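You operate a simulated robot arm through the tools that you are given. There is no shell and no other tool.

You run a simulated robot arm. Do the job below in one go: nothing can be reset, and whatever is moved stays where it is left.

Task
Unload the tester and clamp in the bench card's joint.
Fine: let off to nought before the clamp opens; the blue joint held, so it goes in the green tray; seat the next joint and shut the clamp.

The check looks at the end state, three seconds after you hand in, the way a careful person would. Anything else that was tipped, shoved, dropped, spilled or broken makes it a failure.

Robot
A 6-joint arm with a two-finger parallel gripper, fixed in place. Base frame: the origin is at the foot of the arm, x ahead of it, y to its left, z up; the work surface is at about z = 880. Lengths are in mm, angles in degrees, forces in N, time in s.
Its first joint turns from -166.0 to 166.0 degrees. Payload 3.91 kg.
The TCP is the grasp point between the finger pads, 30 mm short of the fingertips. In the tool frame z runs along the fingers and y along their closing line. The gripper opens to 110 mm. The fingers are 20 mm wide and 10 mm thick; the gripper's body (48 by 112 mm) begins 55 mm behind the TCP.
Orientation is that of the tool frame in the base frame, as a unit quaternion [x, y, z, w]. With the fingers straight down and closing along the base's y, the tool's x points along the base's -x, its y along +y and its z along -z.

Tools
- The arm moves only by the tool nudge_tool. Its argument "rows" is a list of rows, each a list of 7 numbers: the shift along the tool's x, y, z in mm, then the turn, a rotation vector about the tool's x, y, z in degrees, then the gripper command, from -1 (fully open) to 1 (shut), values between in proportion. In form: [[x, y, z, rx, ry, rz, fingers], ...]. A call has 1 to 20 rows; each row shifts and turns the commanded pose from where the row before left it, along the tool's axes as they then stand. Each row takes 0.2 s and may step no farther than 50 mm and 8.6 degrees from the row before; otherwise, or with a gripper value out of range, the whole call is refused. A pose out of reach is approached as far as the arm can. The call stops where the force on the tool passes 90 N (or 10 N more than at its start, if that is more) or the arm is blocked; 0.2 s more then pass. Each finger travels about 153 mm/s and halts on what it meets, pressing with about 38 N; the grip force reading is that of the motor and also rises with nothing between the fingers. The clock runs only during rows and for 0.2 s after the last one: add rows that do not move to give the fingers time. The reply holds the time, the measured pose of the TCP, the force on the tool along the base axes, the opening and the grip force, in the units named above and with some noise, with the torque about the TCP (base axes, N m) and any sound that the robot's microphone picked up, and new pictures: "pictures" is both (left out), scene, wrist or none.
- Cameras (640 x 400 px; columns grow to the right, rows downward): "scene" is fixed at [49.2, 650.1, 1479.1]; the picture's right is [-0.44, -0.90, 0.00], its down [-0.42, 0.20, -0.89] and it looks along [0.80, -0.39, -0.46] (base axes); focal length 370 px, centre (320, 200). "wrist" rides on the gripper at [72, 17, -103] in the tool frame; the picture's right is [-0.23, 0.97, 0.00], its down [-0.76, -0.18, -0.62] and it looks along [-0.61, -0.14, 0.78] (tool axes); focal length 222 px, centre (320, 200). There is no depth. A picture from a camera that has moved, and an enlarged one, comes with that camera's place and axes in the base frame and with its lens.
- enlarge(camera, box): a new picture of the part [left, top, right, bottom] of that camera's present view, enlarged. The clock stands still meanwhile.
- sign_off(): hands the job in; it is judged then, once.

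Nothing tells you positions but the pictures and the camera data. Unless the task says otherwise, let go and move clear before handing in.

The tools are called after "Request:" by a JSON object that holds its "fn" and its "kwargs". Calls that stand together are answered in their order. nudge_tool: Moves the arm, as the interface text tells. Its arguments: {"type":"object","properties":{"rows":{"type":"array"},"pictures":{"type":"string","enum":["both","scene","wrist","none"]}},"required":["rows"]} The other tools are called the same way: enlarge (camera, box) takes an enlarged picture of a part of a camera's view; sign_off () hands the job in.

At the start:

```text
time: 0.0
eef_pos: [593.8, 4.4, 1185.6]
tcp_rot: [0.0, 1.0, 0.0, 0.0]
wrist_force: [-0.2, -0.3, -1.1]
wrist_torque: [-0.05, -0.02, 0.0]
opening: 110.1
finger_force: 0.1
```

scene: 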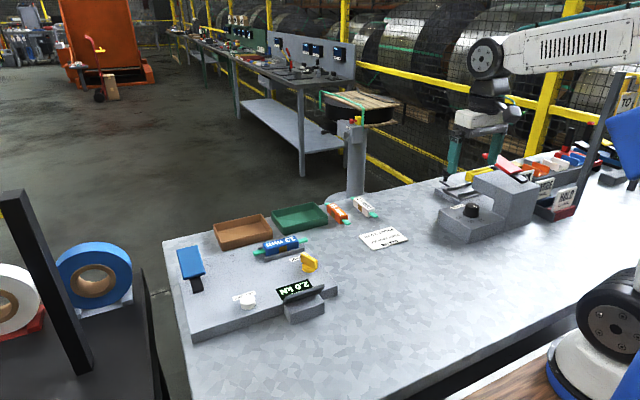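
wrist: 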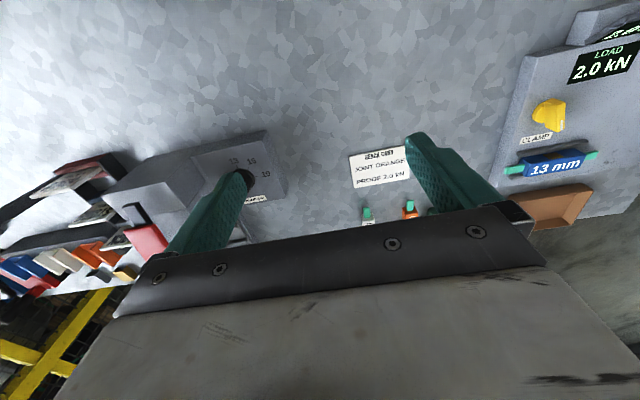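

I see a tester with a blue joint, a load display showing 2.0 kN, a white knob, a yellow clamp handle, a blue lever, two trays, spare joints and a bench card. I'll enlarge these parts before moving.

Request:
{"fn": "enlarge", "kwargs": {"camera": "scene", "box": [160, 190, 360, 340]}}

Request:
{"fn": "enlarge", "kwargs": {"camera": "scene", "box": [310, 180, 430, 260]}}

Request:
{"fn": "enlarge", "kwargs": {"camera": "scene", "box": [420, 130, 640, 260]}}

Request:
{"fn": "enlarge", "kwargs": {"camera": "wrist", "box": [480, 0, 640, 240]}}

Request:
{"fn": "enlarge", "kwargs": {"camera": "wrist", "box": [320, 130, 480, 230]}}

```text
2.67 times, centred on (260, 265) of scene
camera zoom: at [49.2, 650.1, 1479.1], right [-0.44, -0.9, 0.0], down [-0.42, 0.2, -0.89], along [0.8, -0.39, -0.46], focal length 988 px, centre (480, 27)
```

zoom: 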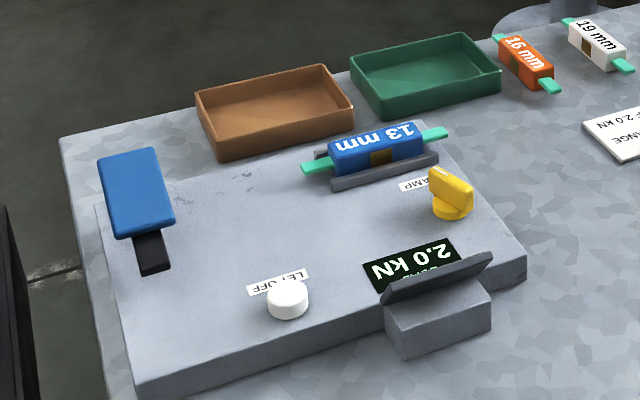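

```text
5.00 times, centred on (370, 220) of scene
camera zoom: at [49.2, 650.1, 1479.1], right [-0.44, -0.9, 0.0], down [-0.42, 0.2, -0.89], along [0.8, -0.39, -0.46], focal length 1852 px, centre (70, 100)
```

zoom: 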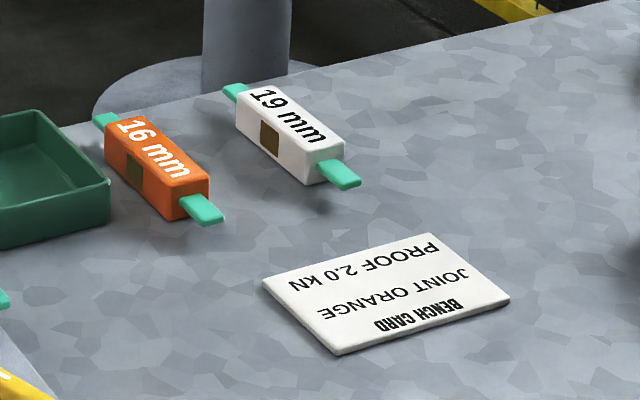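

```text
2.91 times, centred on (530, 195) of scene
camera zoom: at [49.2, 650.1, 1479.1], right [-0.44, -0.9, 0.0], down [-0.42, 0.2, -0.89], along [0.8, -0.39, -0.46], focal length 1077 px, centre (-291, 214)
```

zoom: 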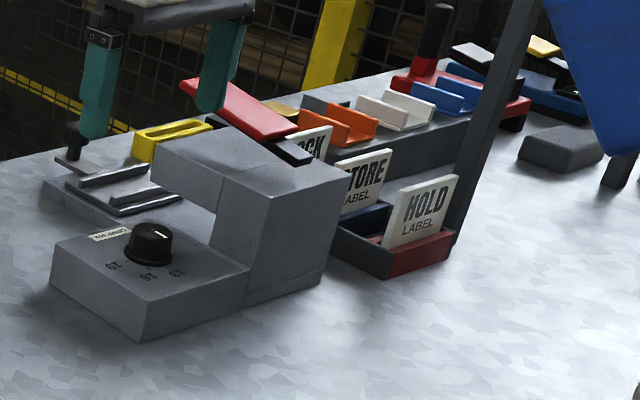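

```text
1.67 times, centred on (560, 120) of wrist
camera zoom: at [521.1, 22.6, 1288.5], right [0.23, 0.97, 0.0], down [0.76, -0.18, 0.62], along [0.61, -0.14, -0.78], focal length 370 px, centre (-80, 333)
```

zoom: 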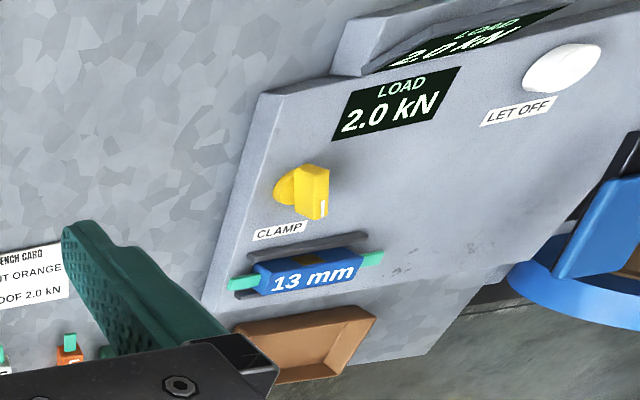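

```text
4.00 times, centred on (400, 180) of wrist
camera zoom: at [521.1, 22.6, 1288.5], right [0.23, 0.97, 0.0], down [0.76, -0.18, 0.62], along [0.61, -0.14, -0.78], focal length 888 px, centre (0, 280)
```

zoom: 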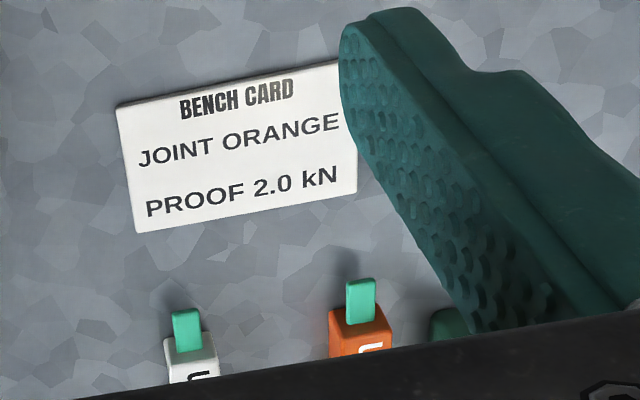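

The card asks for the orange joint (16 mm), so the order is let off, open the clamp, blue joint to the green tray, orange joint in, shut the clamp. I put LET OFF near (660, 522), the clamp knob near (717, 352) and the blue joint near (817, 389). I'll move high over to the tester for a closer look.

Request:
{"fn": "nudge_tool", "kwargs": {"rows": [[0, 45, 0, 0, 0, 0, -1], [0, 45, 0, 0, 0, 0, -1], [0, 45, 0, 0, 0, 0, -1], [0, 45, 0, 0, 0, 0, -1], [0, 45, 0, 0, 0, 0, -1], [0, 45, 0, 0, 0, 0, -1], [0, 45, 0, 0, 0, 0, -1], [0, 45, 0, 0, 0, 0, -1], [0, 45, 0, 0, 0, 0, -1], [0, 20, 0, 0, 0, 0, -1], [0, 0, 0, 0, 0, 0, -1]]}}

```text
time: 2.4
eef_pos: [589.9, 429.1, 1185.9]
tcp_rot: [0.0, 1.0, -0.001, 0.0]
wrist_force: [0.4, 1.0, -0.1]
wrist_torque: [-0.03, -0.04, -0.02]
opening: 110.1
finger_force: 0.0
camera wrist: at [517.7, 447.1, 1289.1], right [0.23, 0.97, 0.0], down [0.76, -0.18, 0.62], along [0.61, -0.14, -0.78], focal length 222 px, centre (320, 200)
```

scene: 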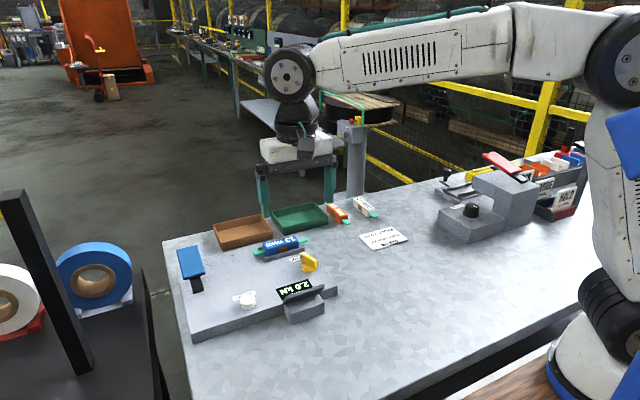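
wrist: 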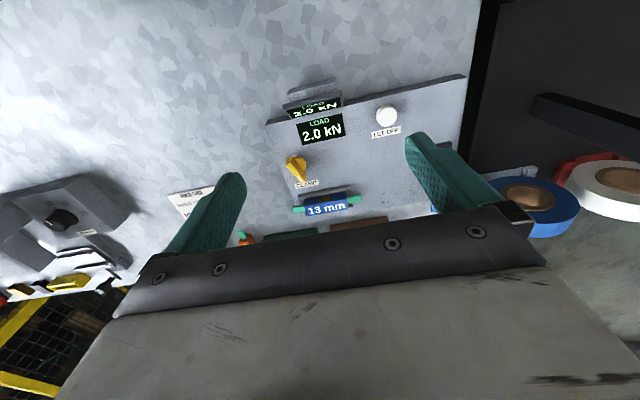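

The tester is now in the wrist view. I'll enlarge it for detail.

Request:
{"fn": "enlarge", "kwargs": {"camera": "wrist", "box": [240, 70, 480, 220]}}

Request:
{"fn": "enlarge", "kwargs": {"camera": "scene", "box": [240, 220, 330, 276]}}

Request:
{"fn": "enlarge", "kwargs": {"camera": "scene", "box": [200, 190, 340, 260]}}

Request:
{"fn": "enlarge", "kwargs": {"camera": "scene", "box": [220, 270, 320, 333]}}

```text
2.67 times, centred on (360, 145) of wrist
camera zoom: at [517.7, 447.1, 1289.1], right [0.23, 0.97, 0.0], down [0.76, -0.18, 0.62], along [0.61, -0.14, -0.78], focal length 592 px, centre (213, 347)
```

zoom: 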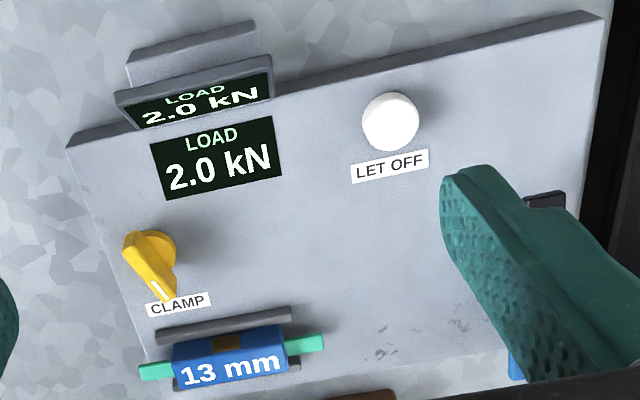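

```text
7.11 times, centred on (285, 248) of scene
camera zoom: at [49.2, 650.1, 1479.1], right [-0.44, -0.9, 0.0], down [-0.42, 0.2, -0.89], along [0.8, -0.39, -0.46], focal length 2634 px, centre (569, -141)
```

zoom: 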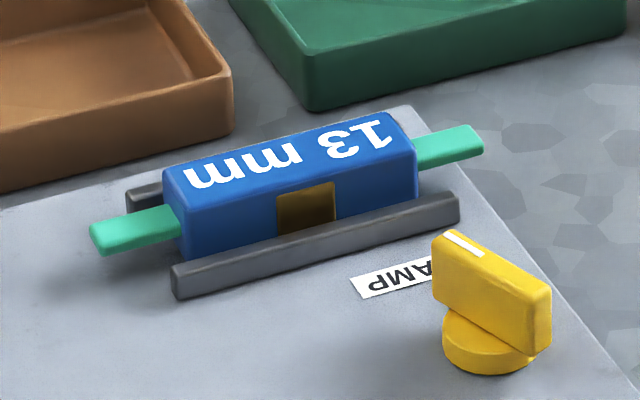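

```text
4.57 times, centred on (270, 225) of scene
camera zoom: at [49.2, 650.1, 1479.1], right [-0.44, -0.9, 0.0], down [-0.42, 0.2, -0.89], along [0.8, -0.39, -0.46], focal length 1693 px, centre (549, 86)
```

zoom: 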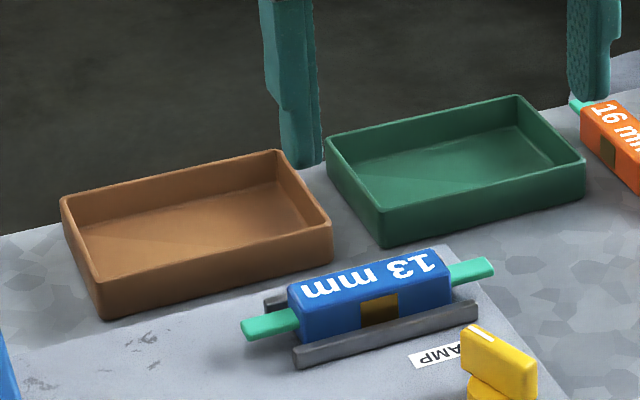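

```text
6.35 times, centred on (270, 302) of scene
camera zoom: at [49.2, 650.1, 1479.1], right [-0.44, -0.9, 0.0], down [-0.42, 0.2, -0.89], along [0.8, -0.39, -0.46], focal length 2351 px, centre (638, -444)
```

zoom: 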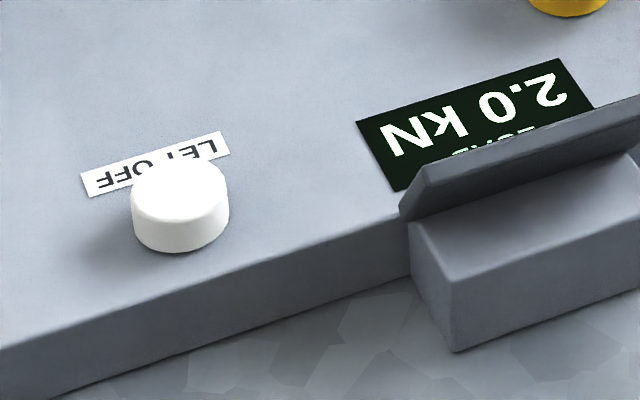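

LET OFF looks like a push button at about (656, 524), top near z 925, and the tester top is near z 912. I'll go lower and further forward to measure the clamp knob, the cradle and the joint.

Request:
{"fn": "nudge_tool", "kwargs": {"rows": [[-35, -10, 30, 0, 0, 0, -1], [-35, -10, 30, 0, 0, 0, -1], [-30, -9, 26, 0, 0, 0, -1], [0, 0, 0, 0, 0, 0, -1]], "pictures": "wrist"}}

```text
time: 3.4
eef_pos: [693.2, 402.7, 1102.1]
tcp_rot: [0.0, 1.0, -0.002, 0.001]
wrist_force: [0.4, 0.6, 0.1]
wrist_torque: [-0.02, -0.02, 0.01]
opening: 110.1
finger_force: 0.1
camera wrist: at [621.5, 420.2, 1204.4], right [0.23, 0.97, 0.0], down [0.76, -0.18, 0.62], along [0.61, -0.14, -0.78], focal length 222 px, centre (320, 200)
```

wrist: 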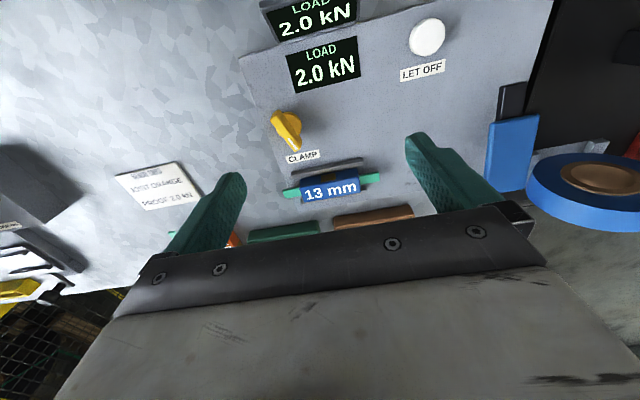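

Request:
{"fn": "enlarge", "kwargs": {"camera": "wrist", "box": [240, 100, 400, 200]}}

Request:
{"fn": "enlarge", "kwargs": {"camera": "wrist", "box": [380, 0, 560, 112]}}

Request:
{"fn": "enlarge", "kwargs": {"camera": "wrist", "box": [230, 150, 420, 270]}}

```text
4.00 times, centred on (320, 150) of wrist
camera zoom: at [621.5, 420.2, 1204.4], right [0.23, 0.97, 0.0], down [0.76, -0.18, 0.62], along [0.61, -0.14, -0.78], focal length 888 px, centre (320, 400)
```

zoom: 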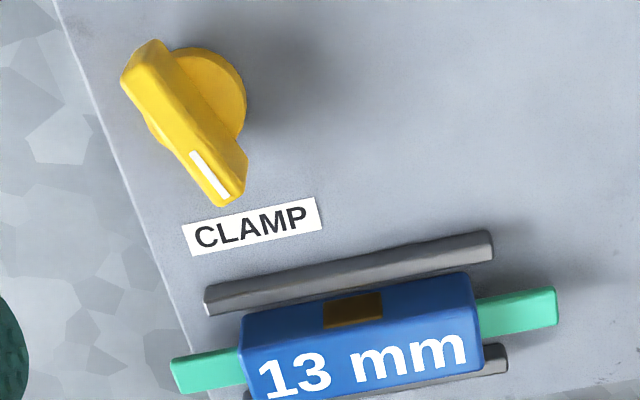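

```text
3.56 times, centred on (470, 56) of wrist
camera zoom: at [621.5, 420.2, 1204.4], right [0.23, 0.97, 0.0], down [0.76, -0.18, 0.62], along [0.61, -0.14, -0.78], focal length 790 px, centre (-213, 712)
```

zoom: 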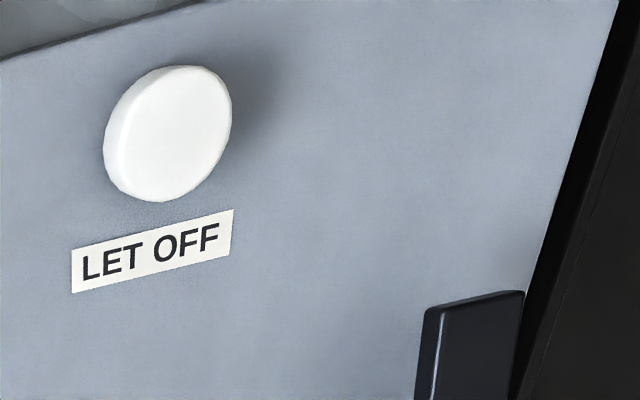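

```text
3.33 times, centred on (325, 210) of wrist
camera zoom: at [621.5, 420.2, 1204.4], right [0.23, 0.97, 0.0], down [0.76, -0.18, 0.62], along [0.61, -0.14, -0.78], focal length 740 px, centre (303, 167)
```

zoom: 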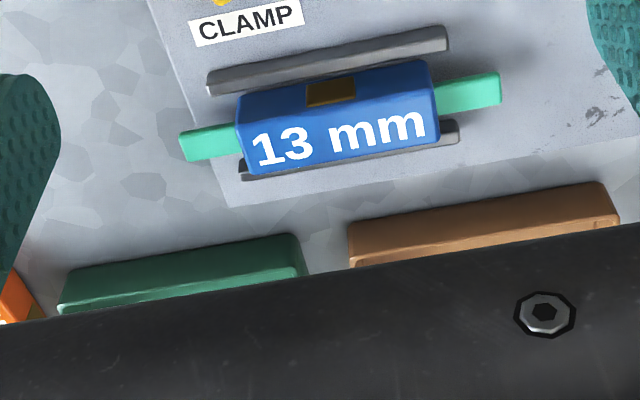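

The tester lies square to the base axes. The joint is centred near (811, 390) between rails at x ≈ 785 and 836, and the clamp knob axis is near (711, 358). Next I'll shut the fingers and hover over LET OFF at about (657, 524).

Request:
{"fn": "nudge_tool", "kwargs": {"rows": [[12, 42, 20, 0, 0, 0, 1], [12, 41, 30, 0, 0, 0, 1], [12, 40, 40, 0, 0, 0, 1], [0, 0, 20, 0, 0, 0, 1], [0, 0, 0, 0, 0, 0, 1], [0, 0, 0, 0, 0, 0, 1]]}}

```text
refused: row 2 steps farther than a row can; nothing moved
```

Request:
{"fn": "nudge_tool", "kwargs": {"rows": [[9, 31, 26, 0, 0, 0, 1], [9, 31, 26, 0, 0, 0, 1], [9, 31, 26, 0, 0, 0, 1], [9, 30, 26, 0, 0, 0, 1], [0, 0, 0, 0, 0, 0, 1], [0, 0, 0, 0, 0, 0, 1]]}}

```text
time: 4.8
eef_pos: [658.6, 523.5, 997.8]
tcp_rot: [-0.001, 1.0, -0.001, 0.0]
wrist_force: [-0.1, 0.5, 0.3]
wrist_torque: [-0.03, 0.0, 0.01]
opening: 0.1
finger_force: 37.5
camera wrist: at [586.7, 540.7, 1100.0], right [0.23, 0.97, 0.0], down [0.76, -0.18, 0.62], along [0.61, -0.14, -0.78], focal length 222 px, centre (320, 200)
```

scene: 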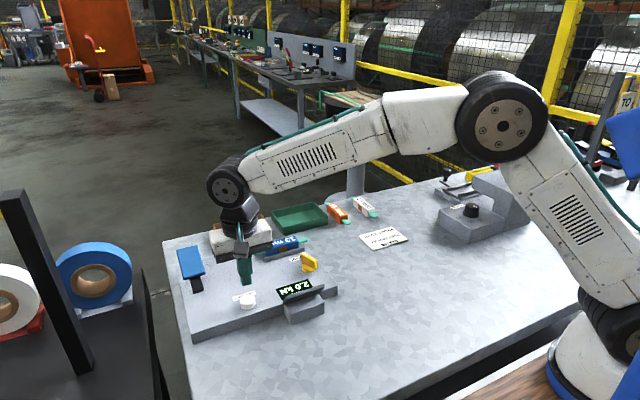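
wrist: 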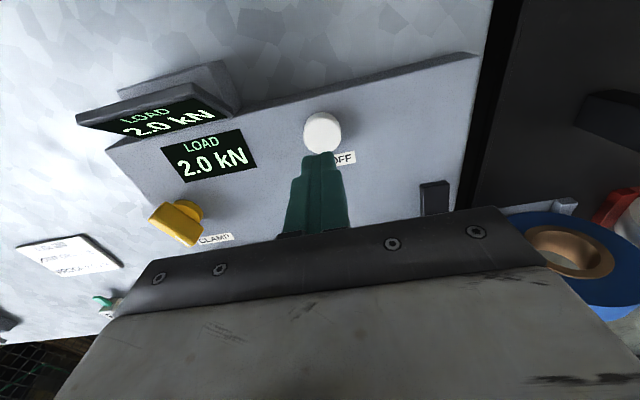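

The fingertips are lined up over the white button. I'll lower to just above it, then press in small steps while watching the force and the display.

Request:
{"fn": "nudge_tool", "kwargs": {"rows": [[2, 2, 20, 0, 0, 0, 1], [0, 0, 16, 0, 0, 0, 1], [0, 0, 3, 0, 0, 0, 1], [0, 0, 0, 0, 0, 0, 1]], "pictures": "wrist"}}

```text
time: 5.8
eef_pos: [654.3, 525.2, 957.4]
tcp_rot: [-0.001, 1.0, 0.0, -0.001]
wrist_force: [0.5, 0.8, -0.8]
wrist_torque: [-0.02, -0.03, -0.03]
opening: 0.0
finger_force: 38.1
camera wrist: at [583.9, 542.4, 1060.1], right [0.23, 0.97, 0.0], down [0.76, -0.18, 0.62], along [0.61, -0.14, -0.78], focal length 222 px, centre (320, 200)
```

wrist: 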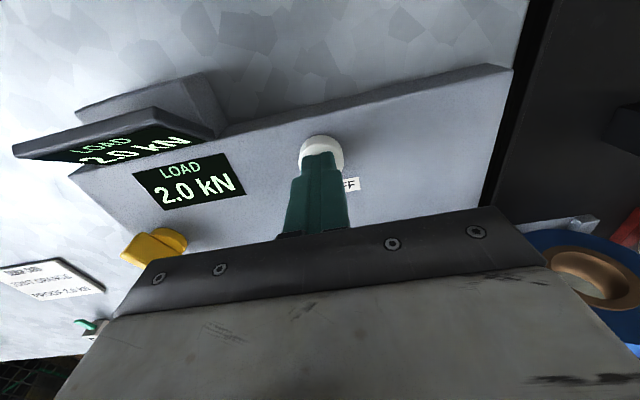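

Request:
{"fn": "nudge_tool", "kwargs": {"rows": [[0, 0, 2, 0, 0, 0, 1], [0, 0, 2, 0, 0, 0, 1], [0, 0, 0, 0, 0, 0, 1]], "pictures": "wrist"}}

Request:
{"fn": "enlarge", "kwargs": {"camera": "wrist", "box": [240, 100, 400, 200]}}

```text
time: 6.6
eef_pos: [656.7, 525.6, 952.6]
tcp_rot: [0.0, 1.0, -0.001, 0.001]
wrist_force: [-0.3, -0.6, 2.2]
wrist_torque: [-0.05, 0.04, -0.01]
opening: 0.1
finger_force: 37.7
camera wrist: at [583.8, 542.9, 1055.6], right [0.23, 0.97, 0.0], down [0.76, -0.18, 0.62], along [0.61, -0.14, -0.78], focal length 222 px, centre (320, 200)
```

wrist: 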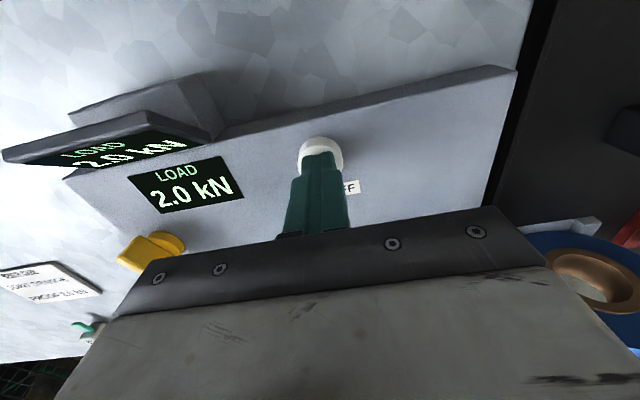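

```text
4.00 times, centred on (320, 150) of wrist
camera zoom: at [583.8, 542.9, 1055.6], right [0.23, 0.97, 0.0], down [0.76, -0.18, 0.62], along [0.61, -0.14, -0.78], focal length 888 px, centre (320, 400)
```

zoom: 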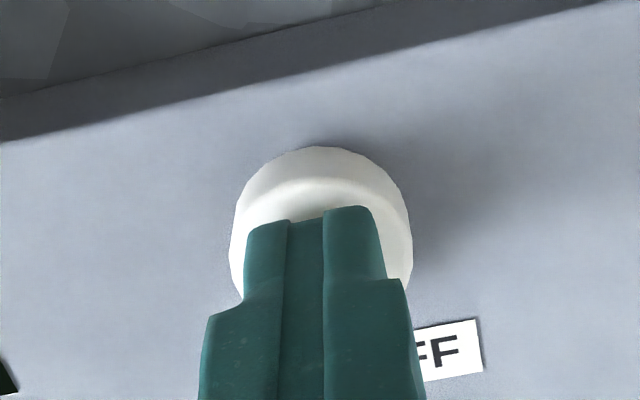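

The tips have just touched the button at about 2 N. I'll press a little further.

Request:
{"fn": "nudge_tool", "kwargs": {"rows": [[0, 0, 2, 0, 0, 0, 1], [0, 0, 1, 0, 0, 0, 1], [0, 0, 0, 0, 0, 0, 1]], "pictures": "wrist"}}

```text
time: 7.4
eef_pos: [655.1, 525.1, 949.4]
tcp_rot: [0.0, 1.0, -0.001, 0.001]
wrist_force: [0.6, -1.5, 4.8]
wrist_torque: [-0.04, -0.01, -0.01]
opening: 0.0
finger_force: 37.9
heard: click
camera wrist: at [583.8, 543.0, 1052.3], right [0.23, 0.97, 0.0], down [0.76, -0.18, 0.62], along [0.61, -0.14, -0.78], focal length 222 px, centre (320, 200)
```

wrist: 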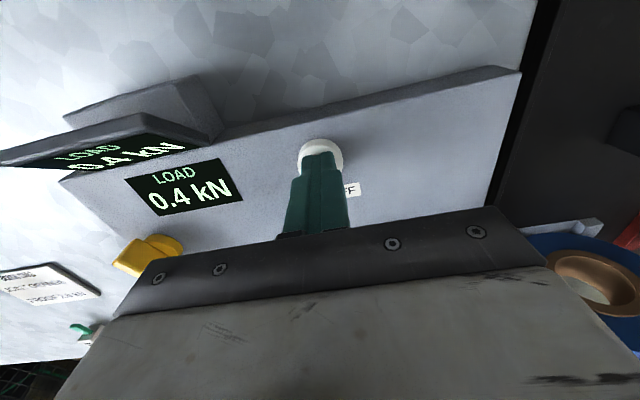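

The button clicked and the load is falling, now 0.4 kN. I'll hold it until the display reads nought.

Request:
{"fn": "nudge_tool", "kwargs": {"rows": [[0, 0, 0, 0, 0, 0, 1], [0, 0, 0, 0, 0, 0, 1], [0, 0, 0, 0, 0, 0, 1], [0, 0, 0, 0, 0, 0, 1]], "pictures": "wrist"}}

Request:
{"fn": "enlarge", "kwargs": {"camera": "wrist", "box": [60, 120, 260, 245]}}

```text
time: 8.4
eef_pos: [654.5, 525.3, 950.3]
tcp_rot: [0.0, 1.0, -0.001, 0.001]
wrist_force: [1.3, -0.4, 4.4]
wrist_torque: [-0.02, -0.03, -0.01]
opening: 0.1
finger_force: 37.6
camera wrist: at [583.8, 543.0, 1052.3], right [0.23, 0.97, 0.0], down [0.76, -0.18, 0.62], along [0.61, -0.14, -0.78], focal length 222 px, centre (320, 200)
```

wrist: 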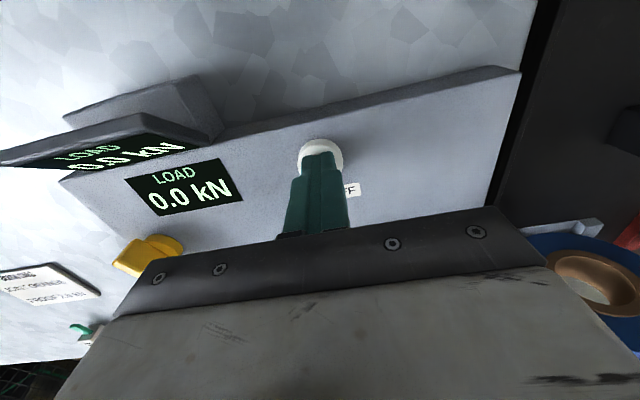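

```text
3.20 times, centred on (160, 182) of wrist
camera zoom: at [583.8, 543.0, 1052.3], right [0.23, 0.97, 0.0], down [0.76, -0.18, 0.62], along [0.61, -0.14, -0.78], focal length 711 px, centre (832, 256)
```

zoom: 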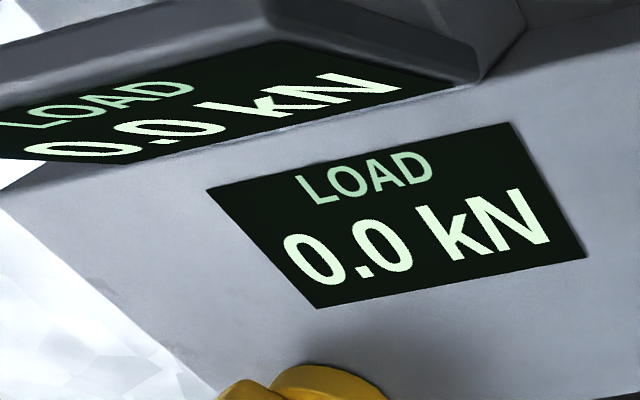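

The display reads 0.0 kN. I'll lift off the button and move over to hover above the clamp knob with the fingers open.

Request:
{"fn": "nudge_tool", "kwargs": {"rows": [[0, 0, -30, 0, 0, 0, 1], [0, 0, -40, 0, 0, 0, 1], [-13, -42, -5, 0, 0, 0, -1], [-13, -42, -5, 0, 0, 0, -1], [-13, -42, 0, 0, 0, 0, -1], [-13, -42, 0, 0, 0, 0, -1], [0, 0, 0, 0, 0, 0, -1], [0, 0, 0, 0, 0, 0, -1]]}}

Request:
{"fn": "enlarge", "kwargs": {"camera": "wrist", "box": [220, 60, 420, 185]}}

Request:
{"fn": "enlarge", "kwargs": {"camera": "scene", "box": [230, 220, 350, 320]}}

```text
time: 10.2
eef_pos: [706.7, 357.2, 1028.2]
tcp_rot: [0.0, 1.0, -0.001, 0.0]
wrist_force: [-0.6, 0.0, 0.1]
wrist_torque: [0.0, -0.02, 0.02]
opening: 109.9
finger_force: 0.2
camera wrist: at [635.0, 374.7, 1131.0], right [0.23, 0.97, 0.0], down [0.76, -0.18, 0.62], along [0.61, -0.14, -0.78], focal length 222 px, centre (320, 200)
```

scene: 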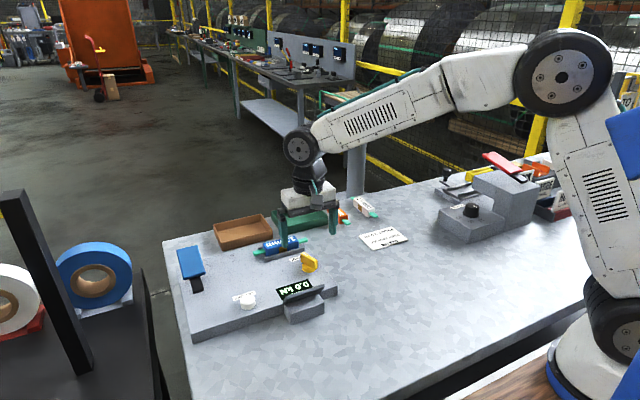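
wrist: 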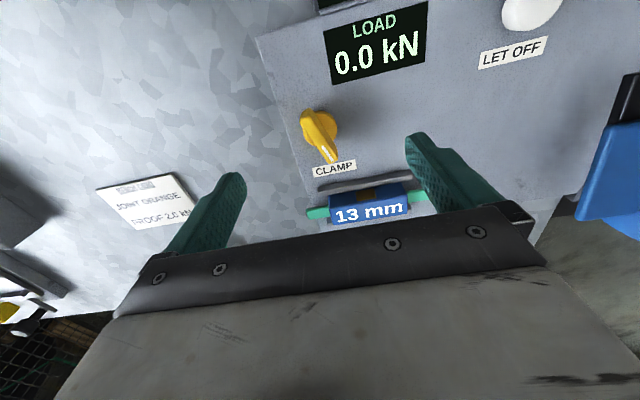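

```text
3.20 times, centred on (320, 122) of wrist
camera zoom: at [635.0, 374.7, 1131.0], right [0.23, 0.97, 0.0], down [0.76, -0.18, 0.62], along [0.61, -0.14, -0.78], focal length 711 px, centre (320, 448)
```

zoom: 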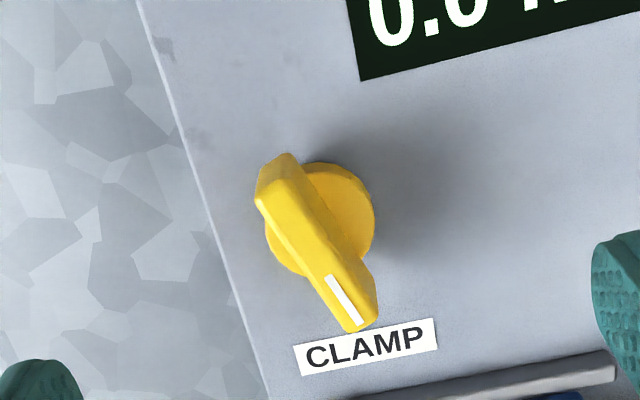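

```text
4.00 times, centred on (290, 270) of scene
camera zoom: at [49.2, 650.1, 1479.1], right [-0.44, -0.9, 0.0], down [-0.42, 0.2, -0.89], along [0.8, -0.39, -0.46], focal length 1481 px, centre (440, -80)
```

zoom: 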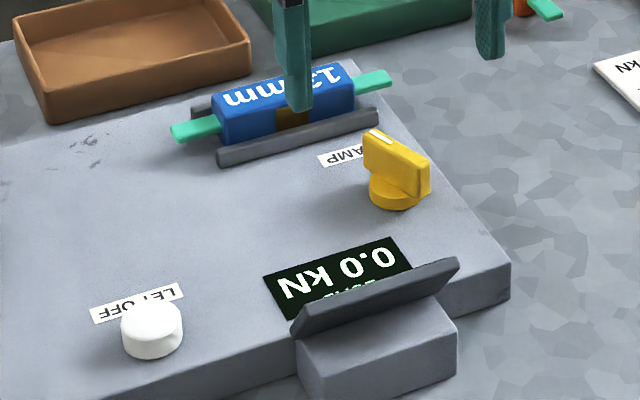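

The load stays at 0.0 with the button released. The knob axis is near (713.5, 356) with the bar turned about 15° from x, so I'll line the fingers up across the bar and lower to just above the knob's base.

Request:
{"fn": "nudge_tool", "kwargs": {"rows": [[-6.5, -1.4, 18, 0, 0, 0, -1], [0, 0, 10, 0, 0, -7.5, -1], [0, 0, 10, 0, 0, -7.5, -0.6], [0, 0, 15, 0, 0, 0, -0.4], [0, 0, 15, 0, 0, 0, -0.2], [0, 0, 0, 0, 0, 0, -0.2], [0, 0, 0, 0, 0, 0, -0.2]]}}

Request:
{"fn": "enlarge", "kwargs": {"camera": "wrist", "box": [220, 60, 420, 185]}}

Request:
{"fn": "enlarge", "kwargs": {"camera": "scene", "box": [260, 220, 340, 280]}}

```text
time: 11.8
eef_pos: [713.9, 357.7, 961.2]
tcp_rot: [-0.131, 0.991, -0.001, 0.0]
wrist_force: [0.8, 0.4, 0.0]
wrist_torque: [0.0, -0.04, -0.01]
opening: 66.0
finger_force: 0.0
camera wrist: at [640.2, 354.3, 1063.0], right [-0.03, 1.0, 0.0], down [0.78, 0.03, 0.62], along [0.62, 0.02, -0.78], focal length 222 px, centre (320, 200)
```

scene: 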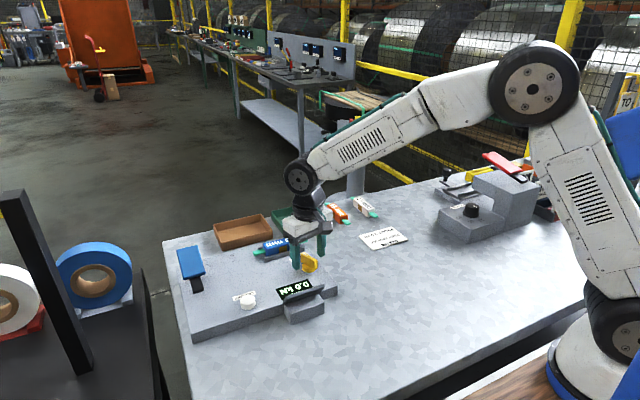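
wrist: 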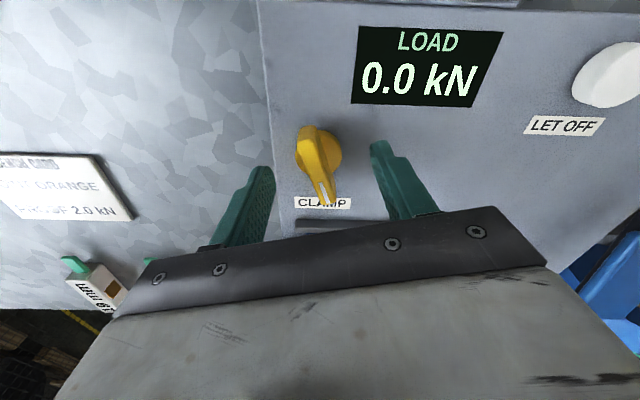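

```text
3.20 times, centred on (320, 122) of wrist
camera zoom: at [640.2, 354.3, 1063.0], right [-0.03, 1.0, 0.0], down [0.78, 0.03, 0.62], along [0.62, 0.02, -0.78], focal length 711 px, centre (320, 448)
```

zoom: 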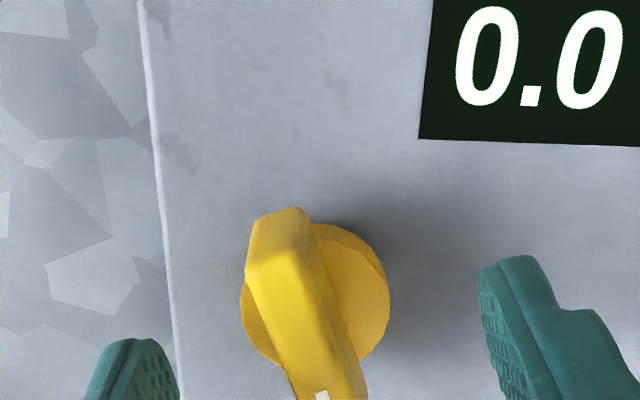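

```text
6.67 times, centred on (300, 250) of scene
camera zoom: at [49.2, 650.1, 1479.1], right [-0.44, -0.9, 0.0], down [-0.42, 0.2, -0.89], along [0.8, -0.39, -0.46], focal length 2469 px, centre (453, -133)
```

zoom: 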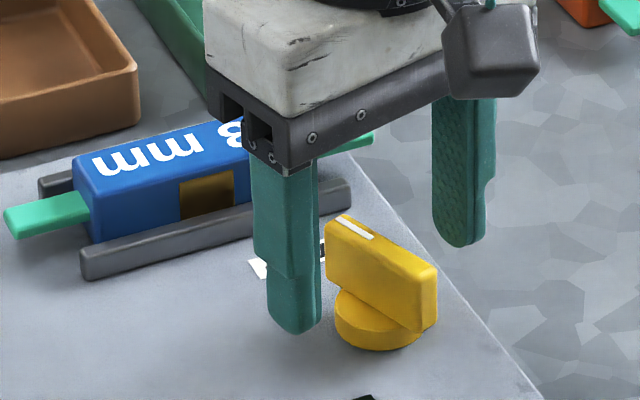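

The bar sits between the fingers and is square to them. I'll close on it.

Request:
{"fn": "nudge_tool", "kwargs": {"rows": [[0, 0, 0, 0, 0, 0, 0.4], [0, 0, 0, 0, 0, 0, 1], [0, 0, 0, 0, 0, 0, 1], [0, 0, 0, 0, 0, 0, 1]]}}

Request:
{"fn": "enlarge", "kwargs": {"camera": "scene", "box": [260, 220, 340, 280]}}

```text
time: 12.8
eef_pos: [714.0, 354.2, 961.8]
tcp_rot: [-0.13, 0.991, -0.001, 0.0]
wrist_force: [2.2, -13.8, -0.3]
wrist_torque: [0.06, 0.16, 0.87]
opening: 12.8
finger_force: 45.2
camera wrist: at [640.6, 353.1, 1063.1], right [-0.03, 1.0, 0.0], down [0.78, 0.03, 0.62], along [0.62, 0.02, -0.78], focal length 222 px, centre (320, 200)
```

scene: 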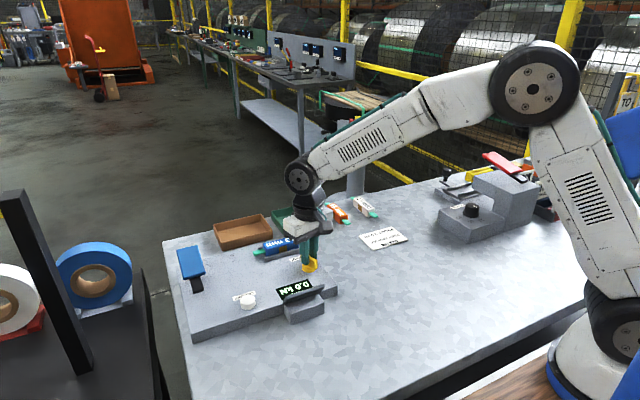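
wrist: 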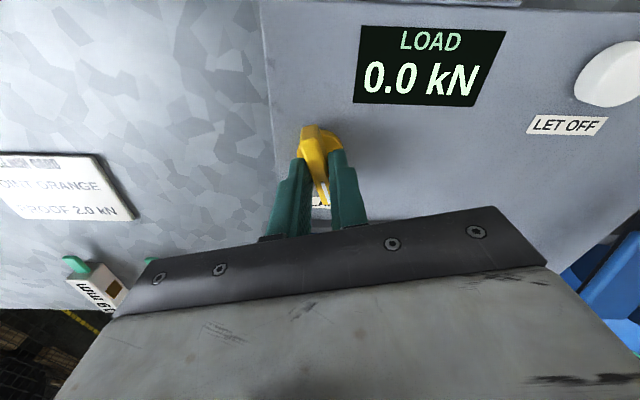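

```text
6.67 times, centred on (300, 250) of scene
camera zoom: at [49.2, 650.1, 1479.1], right [-0.44, -0.9, 0.0], down [-0.42, 0.2, -0.89], along [0.8, -0.39, -0.46], focal length 2469 px, centre (453, -133)
```

zoom: 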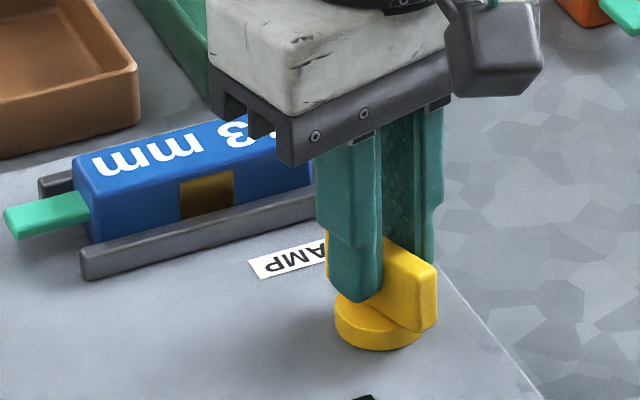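

The bar is gripped at 12.8 mm, with a slight side load and twist. I'll ease the tool sideways and a touch in angle to centre on the knob before turning.

Request:
{"fn": "nudge_tool", "kwargs": {"rows": [[0, -1.5, 0, 0, 0, -1.5, 1], [0, 0, 0, 0, 0, 0, 1]], "pictures": "none"}}

```text
time: 13.4
eef_pos: [714.2, 354.9, 960.4]
tcp_rot: [-0.143, 0.99, 0.0, -0.001]
wrist_force: [1.5, -10.6, -2.2]
wrist_torque: [0.09, 0.25, 0.78]
opening: 12.6
finger_force: 45.7
```

The twist suggests the fingers touch the bar at opposite corners. I'll turn the tool a few more degrees the way the knob is pushing it and check that the torque falls.

Request:
{"fn": "nudge_tool", "kwargs": {"rows": [[0, -2, 0, 0, 0, -3, 1], [0, 0, 0, 0, 0, 0, 1]], "pictures": "wrist"}}

Request:
{"fn": "enlarge", "kwargs": {"camera": "wrist", "box": [240, 100, 400, 240]}}

```text
time: 14.0
eef_pos: [714.6, 355.1, 960.3]
tcp_rot: [-0.171, 0.985, -0.001, 0.0]
wrist_force: [-2.1, 5.4, -16.0]
wrist_torque: [0.82, -0.74, 0.35]
opening: 11.8
finger_force: 44.7
camera wrist: at [640.9, 346.9, 1063.2], right [-0.11, 0.99, 0.0], down [0.78, 0.09, 0.62], along [0.62, 0.07, -0.78], focal length 222 px, centre (320, 200)
```

wrist: 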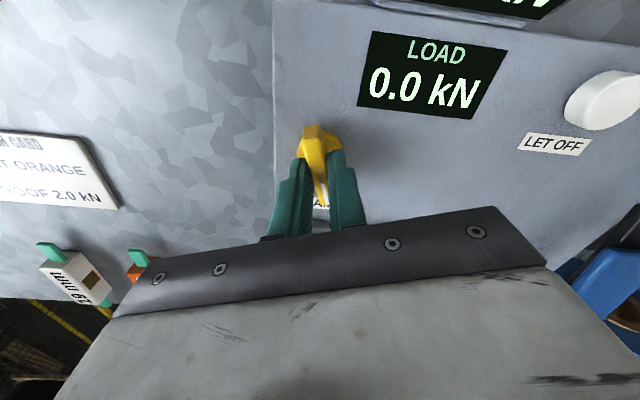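

```text
2.86 times, centred on (320, 170) of wrist
camera zoom: at [640.9, 346.9, 1063.2], right [-0.11, 0.99, 0.0], down [0.78, 0.09, 0.62], along [0.62, 0.07, -0.78], focal length 635 px, centre (320, 286)
```

zoom: 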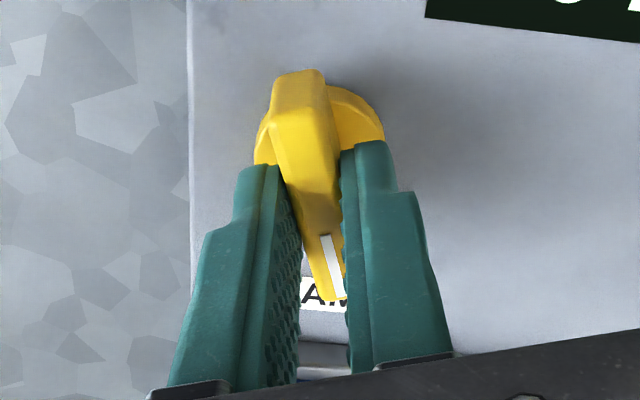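

The torque has dropped to 0.35. I'll try a small turn anticlockwise (seen from above) to find out which way the knob gives.

Request:
{"fn": "nudge_tool", "kwargs": {"rows": [[0, 0.8, 0, 0, 0, -3, 1], [0, 0, 0, 0, 0, -3, 1], [0, 0, 0, 0, 0, 0, 1]], "pictures": "none"}}

```text
time: 14.8
eef_pos: [713.6, 354.6, 960.5]
tcp_rot: [-0.22, 0.975, -0.001, -0.001]
wrist_force: [-4.0, 9.2, -22.3]
wrist_torque: [0.82, -0.9, -0.01]
opening: 11.9
finger_force: 45.1
```

The torque is near zero, but there is a downward pull on the tool. I'll look before going further.

Request:
{"fn": "nudge_tool", "kwargs": {"rows": [[0, 0, 0, 0, 0, 0, 1]]}}

Request:
{"fn": "enlarge", "kwargs": {"camera": "wrist", "box": [240, 100, 400, 240]}}

Request:
{"fn": "enlarge", "kwargs": {"camera": "scene", "box": [260, 220, 340, 280]}}

```text
time: 15.2
eef_pos: [713.9, 353.8, 960.9]
tcp_rot: [-0.221, 0.975, -0.002, -0.002]
wrist_force: [-5.0, 10.5, -23.2]
wrist_torque: [0.75, -0.62, -0.01]
opening: 12.0
finger_force: 44.9
camera wrist: at [642.2, 339.3, 1063.3], right [-0.21, 0.98, 0.0], down [0.76, 0.17, 0.62], along [0.61, 0.13, -0.78], focal length 222 px, centre (320, 200)
```

scene: 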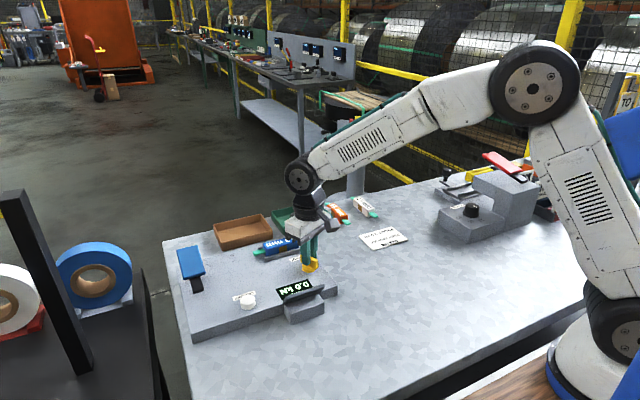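
wrist: 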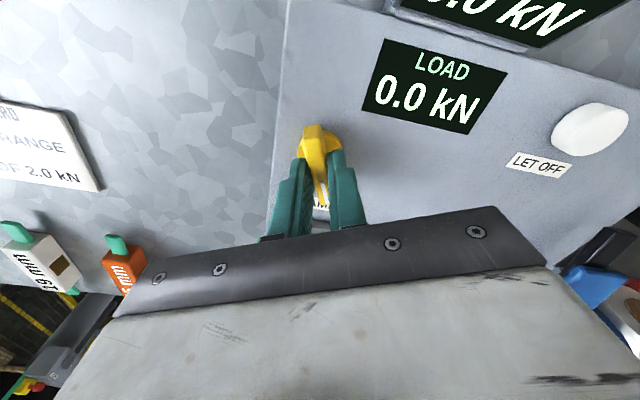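

```text
2.86 times, centred on (320, 170) of wrist
camera zoom: at [642.2, 339.3, 1063.3], right [-0.21, 0.98, 0.0], down [0.76, 0.17, 0.62], along [0.61, 0.13, -0.78], focal length 635 px, centre (320, 286)
```

zoom: 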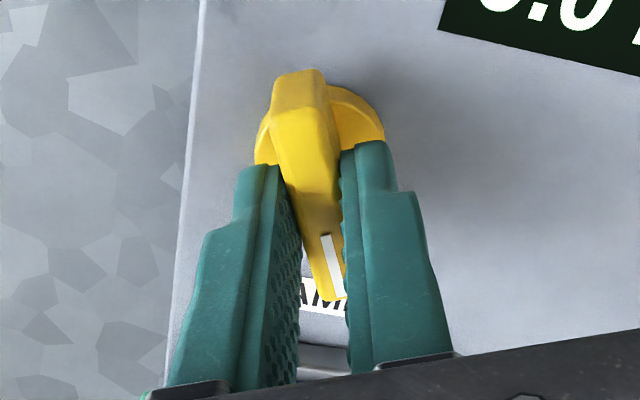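

```text
6.67 times, centred on (300, 250) of scene
camera zoom: at [49.2, 650.1, 1479.1], right [-0.44, -0.9, 0.0], down [-0.42, 0.2, -0.89], along [0.8, -0.39, -0.46], focal length 2469 px, centre (453, -133)
```

zoom: 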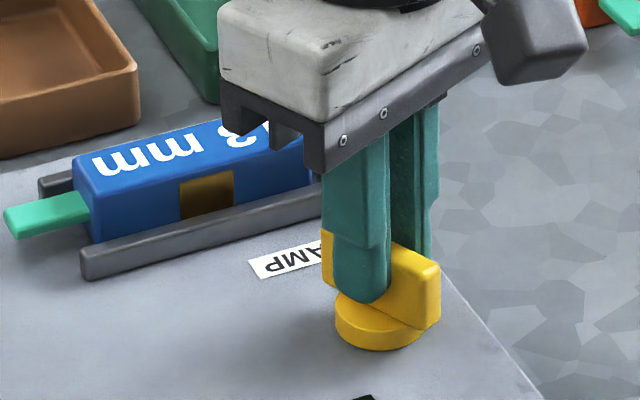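

The knob is turning with the fingers, so anticlockwise is free. I'll let go briefly to relieve the stray forces and re-centre on the axis before turning on.

Request:
{"fn": "nudge_tool", "kwargs": {"rows": [[0, 0, 0, 0, 0, 0, 0.6], [0, 0, 0, 0, 0, 0, 0.6], [0, 0, 0, 0, 0, 0, 0.6]], "pictures": "wrist"}}

Request:
{"fn": "enlarge", "kwargs": {"camera": "wrist", "box": [240, 100, 400, 240]}}

Request:
{"fn": "enlarge", "kwargs": {"camera": "scene", "box": [240, 220, 320, 280]}}

```text
time: 16.0
eef_pos: [713.9, 353.9, 961.6]
tcp_rot: [-0.22, 0.975, 0.0, 0.001]
wrist_force: [0.7, 0.4, -0.1]
wrist_torque: [-0.04, 0.0, -0.02]
opening: 21.8
finger_force: 0.1
camera wrist: at [642.3, 338.4, 1064.3], right [-0.21, 0.98, 0.0], down [0.76, 0.17, 0.62], along [0.61, 0.13, -0.78], focal length 222 px, centre (320, 200)
```

wrist: 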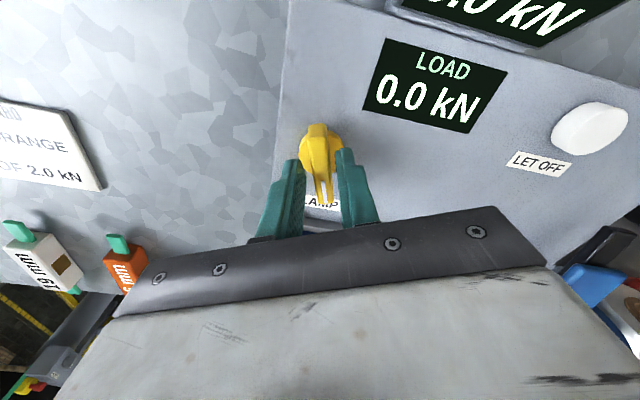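

```text
2.86 times, centred on (320, 170) of wrist
camera zoom: at [642.3, 338.4, 1064.3], right [-0.21, 0.98, 0.0], down [0.76, 0.17, 0.62], along [0.61, 0.13, -0.78], focal length 635 px, centre (320, 286)
```

zoom: 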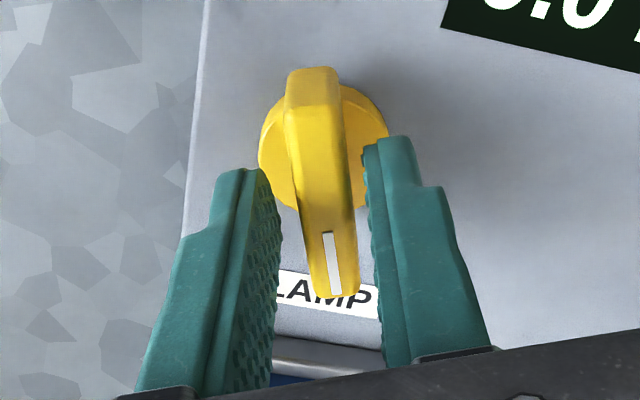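

```text
6.67 times, centred on (280, 250) of scene
camera zoom: at [49.2, 650.1, 1479.1], right [-0.44, -0.9, 0.0], down [-0.42, 0.2, -0.89], along [0.8, -0.39, -0.46], focal length 2469 px, centre (587, -133)
```

zoom: 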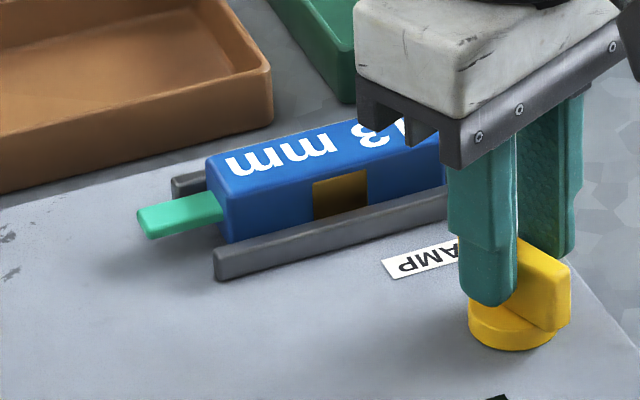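

The bar actually sits at about 20.6° while the tool is at 25.4°. I'll align the tool to the bar, re-centre and grip again for a clean baseline.

Request:
{"fn": "nudge_tool", "kwargs": {"rows": [[-0.3, 0.7, 0, 0, 0, 4.8, 0.6], [0, 0, 0, 0, 0, 0, 0.8], [0, 0, 0, 0, 0, 0, 1], [0, 0, 0, 0, 0, 0, 1]], "pictures": "wrist"}}

Request:
{"fn": "enlarge", "kwargs": {"camera": "wrist", "box": [240, 100, 400, 240]}}

```text
time: 17.0
eef_pos: [714.5, 354.4, 961.3]
tcp_rot: [-0.18, 0.984, 0.0, 0.0]
wrist_force: [-0.8, 0.0, 0.6]
wrist_torque: [0.08, 0.13, 0.0]
opening: 11.9
finger_force: 44.6
camera wrist: at [640.8, 345.4, 1063.9], right [-0.13, 0.99, 0.0], down [0.77, 0.1, 0.62], along [0.62, 0.08, -0.78], focal length 222 px, centre (320, 200)
```

wrist: 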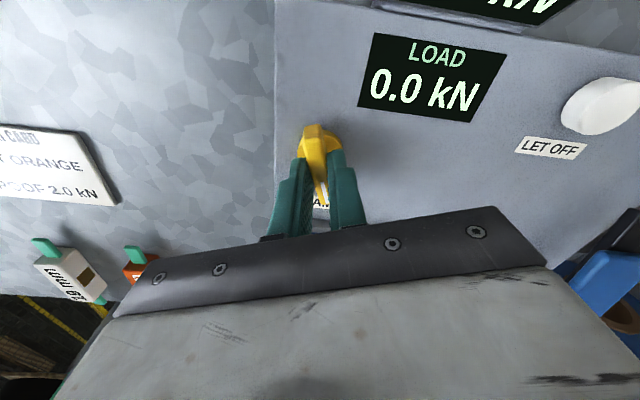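

```text
2.86 times, centred on (320, 170) of wrist
camera zoom: at [640.8, 345.4, 1063.9], right [-0.13, 0.99, 0.0], down [0.77, 0.1, 0.62], along [0.62, 0.08, -0.78], focal length 635 px, centre (320, 286)
```

zoom: 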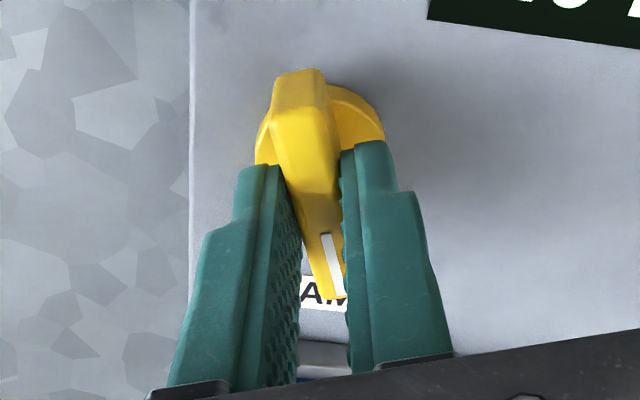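

This is a clean grip with forces near zero, tool and bar both at about 20.7°, axis near (714.5, 354.5). Now I'll turn anticlockwise in steps and watch the torque.

Request:
{"fn": "nudge_tool", "kwargs": {"rows": [[0, 0, 0, 0, 0, -5, 1], [0, 0, 0, 0, 0, -5, 1], [0, 0, 0, 0, 0, 0, 1]], "pictures": "wrist"}}

Request:
{"fn": "enlarge", "kwargs": {"camera": "wrist", "box": [240, 100, 400, 240]}}

```text
time: 17.8
eef_pos: [712.7, 354.3, 962.1]
tcp_rot: [-0.265, 0.964, -0.001, -0.001]
wrist_force: [-7.1, -1.5, -7.3]
wrist_torque: [0.68, -0.87, -0.01]
opening: 12.1
finger_force: 45.2
camera wrist: at [643.9, 332.6, 1064.0], right [-0.3, 0.95, 0.0], down [0.75, 0.24, 0.62], along [0.59, 0.19, -0.78], focal length 222 px, centre (320, 200)
```

wrist: 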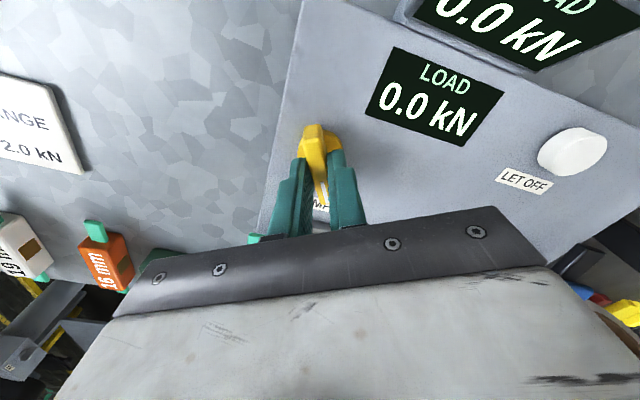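

```text
2.86 times, centred on (320, 170) of wrist
camera zoom: at [643.9, 332.6, 1064.0], right [-0.3, 0.95, 0.0], down [0.75, 0.24, 0.62], along [0.59, 0.19, -0.78], focal length 635 px, centre (320, 286)
```

zoom: 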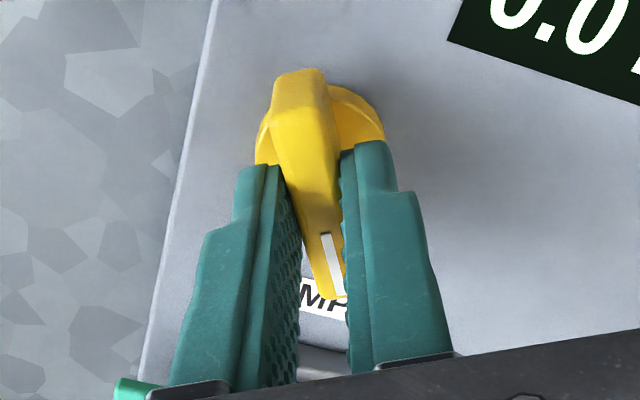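

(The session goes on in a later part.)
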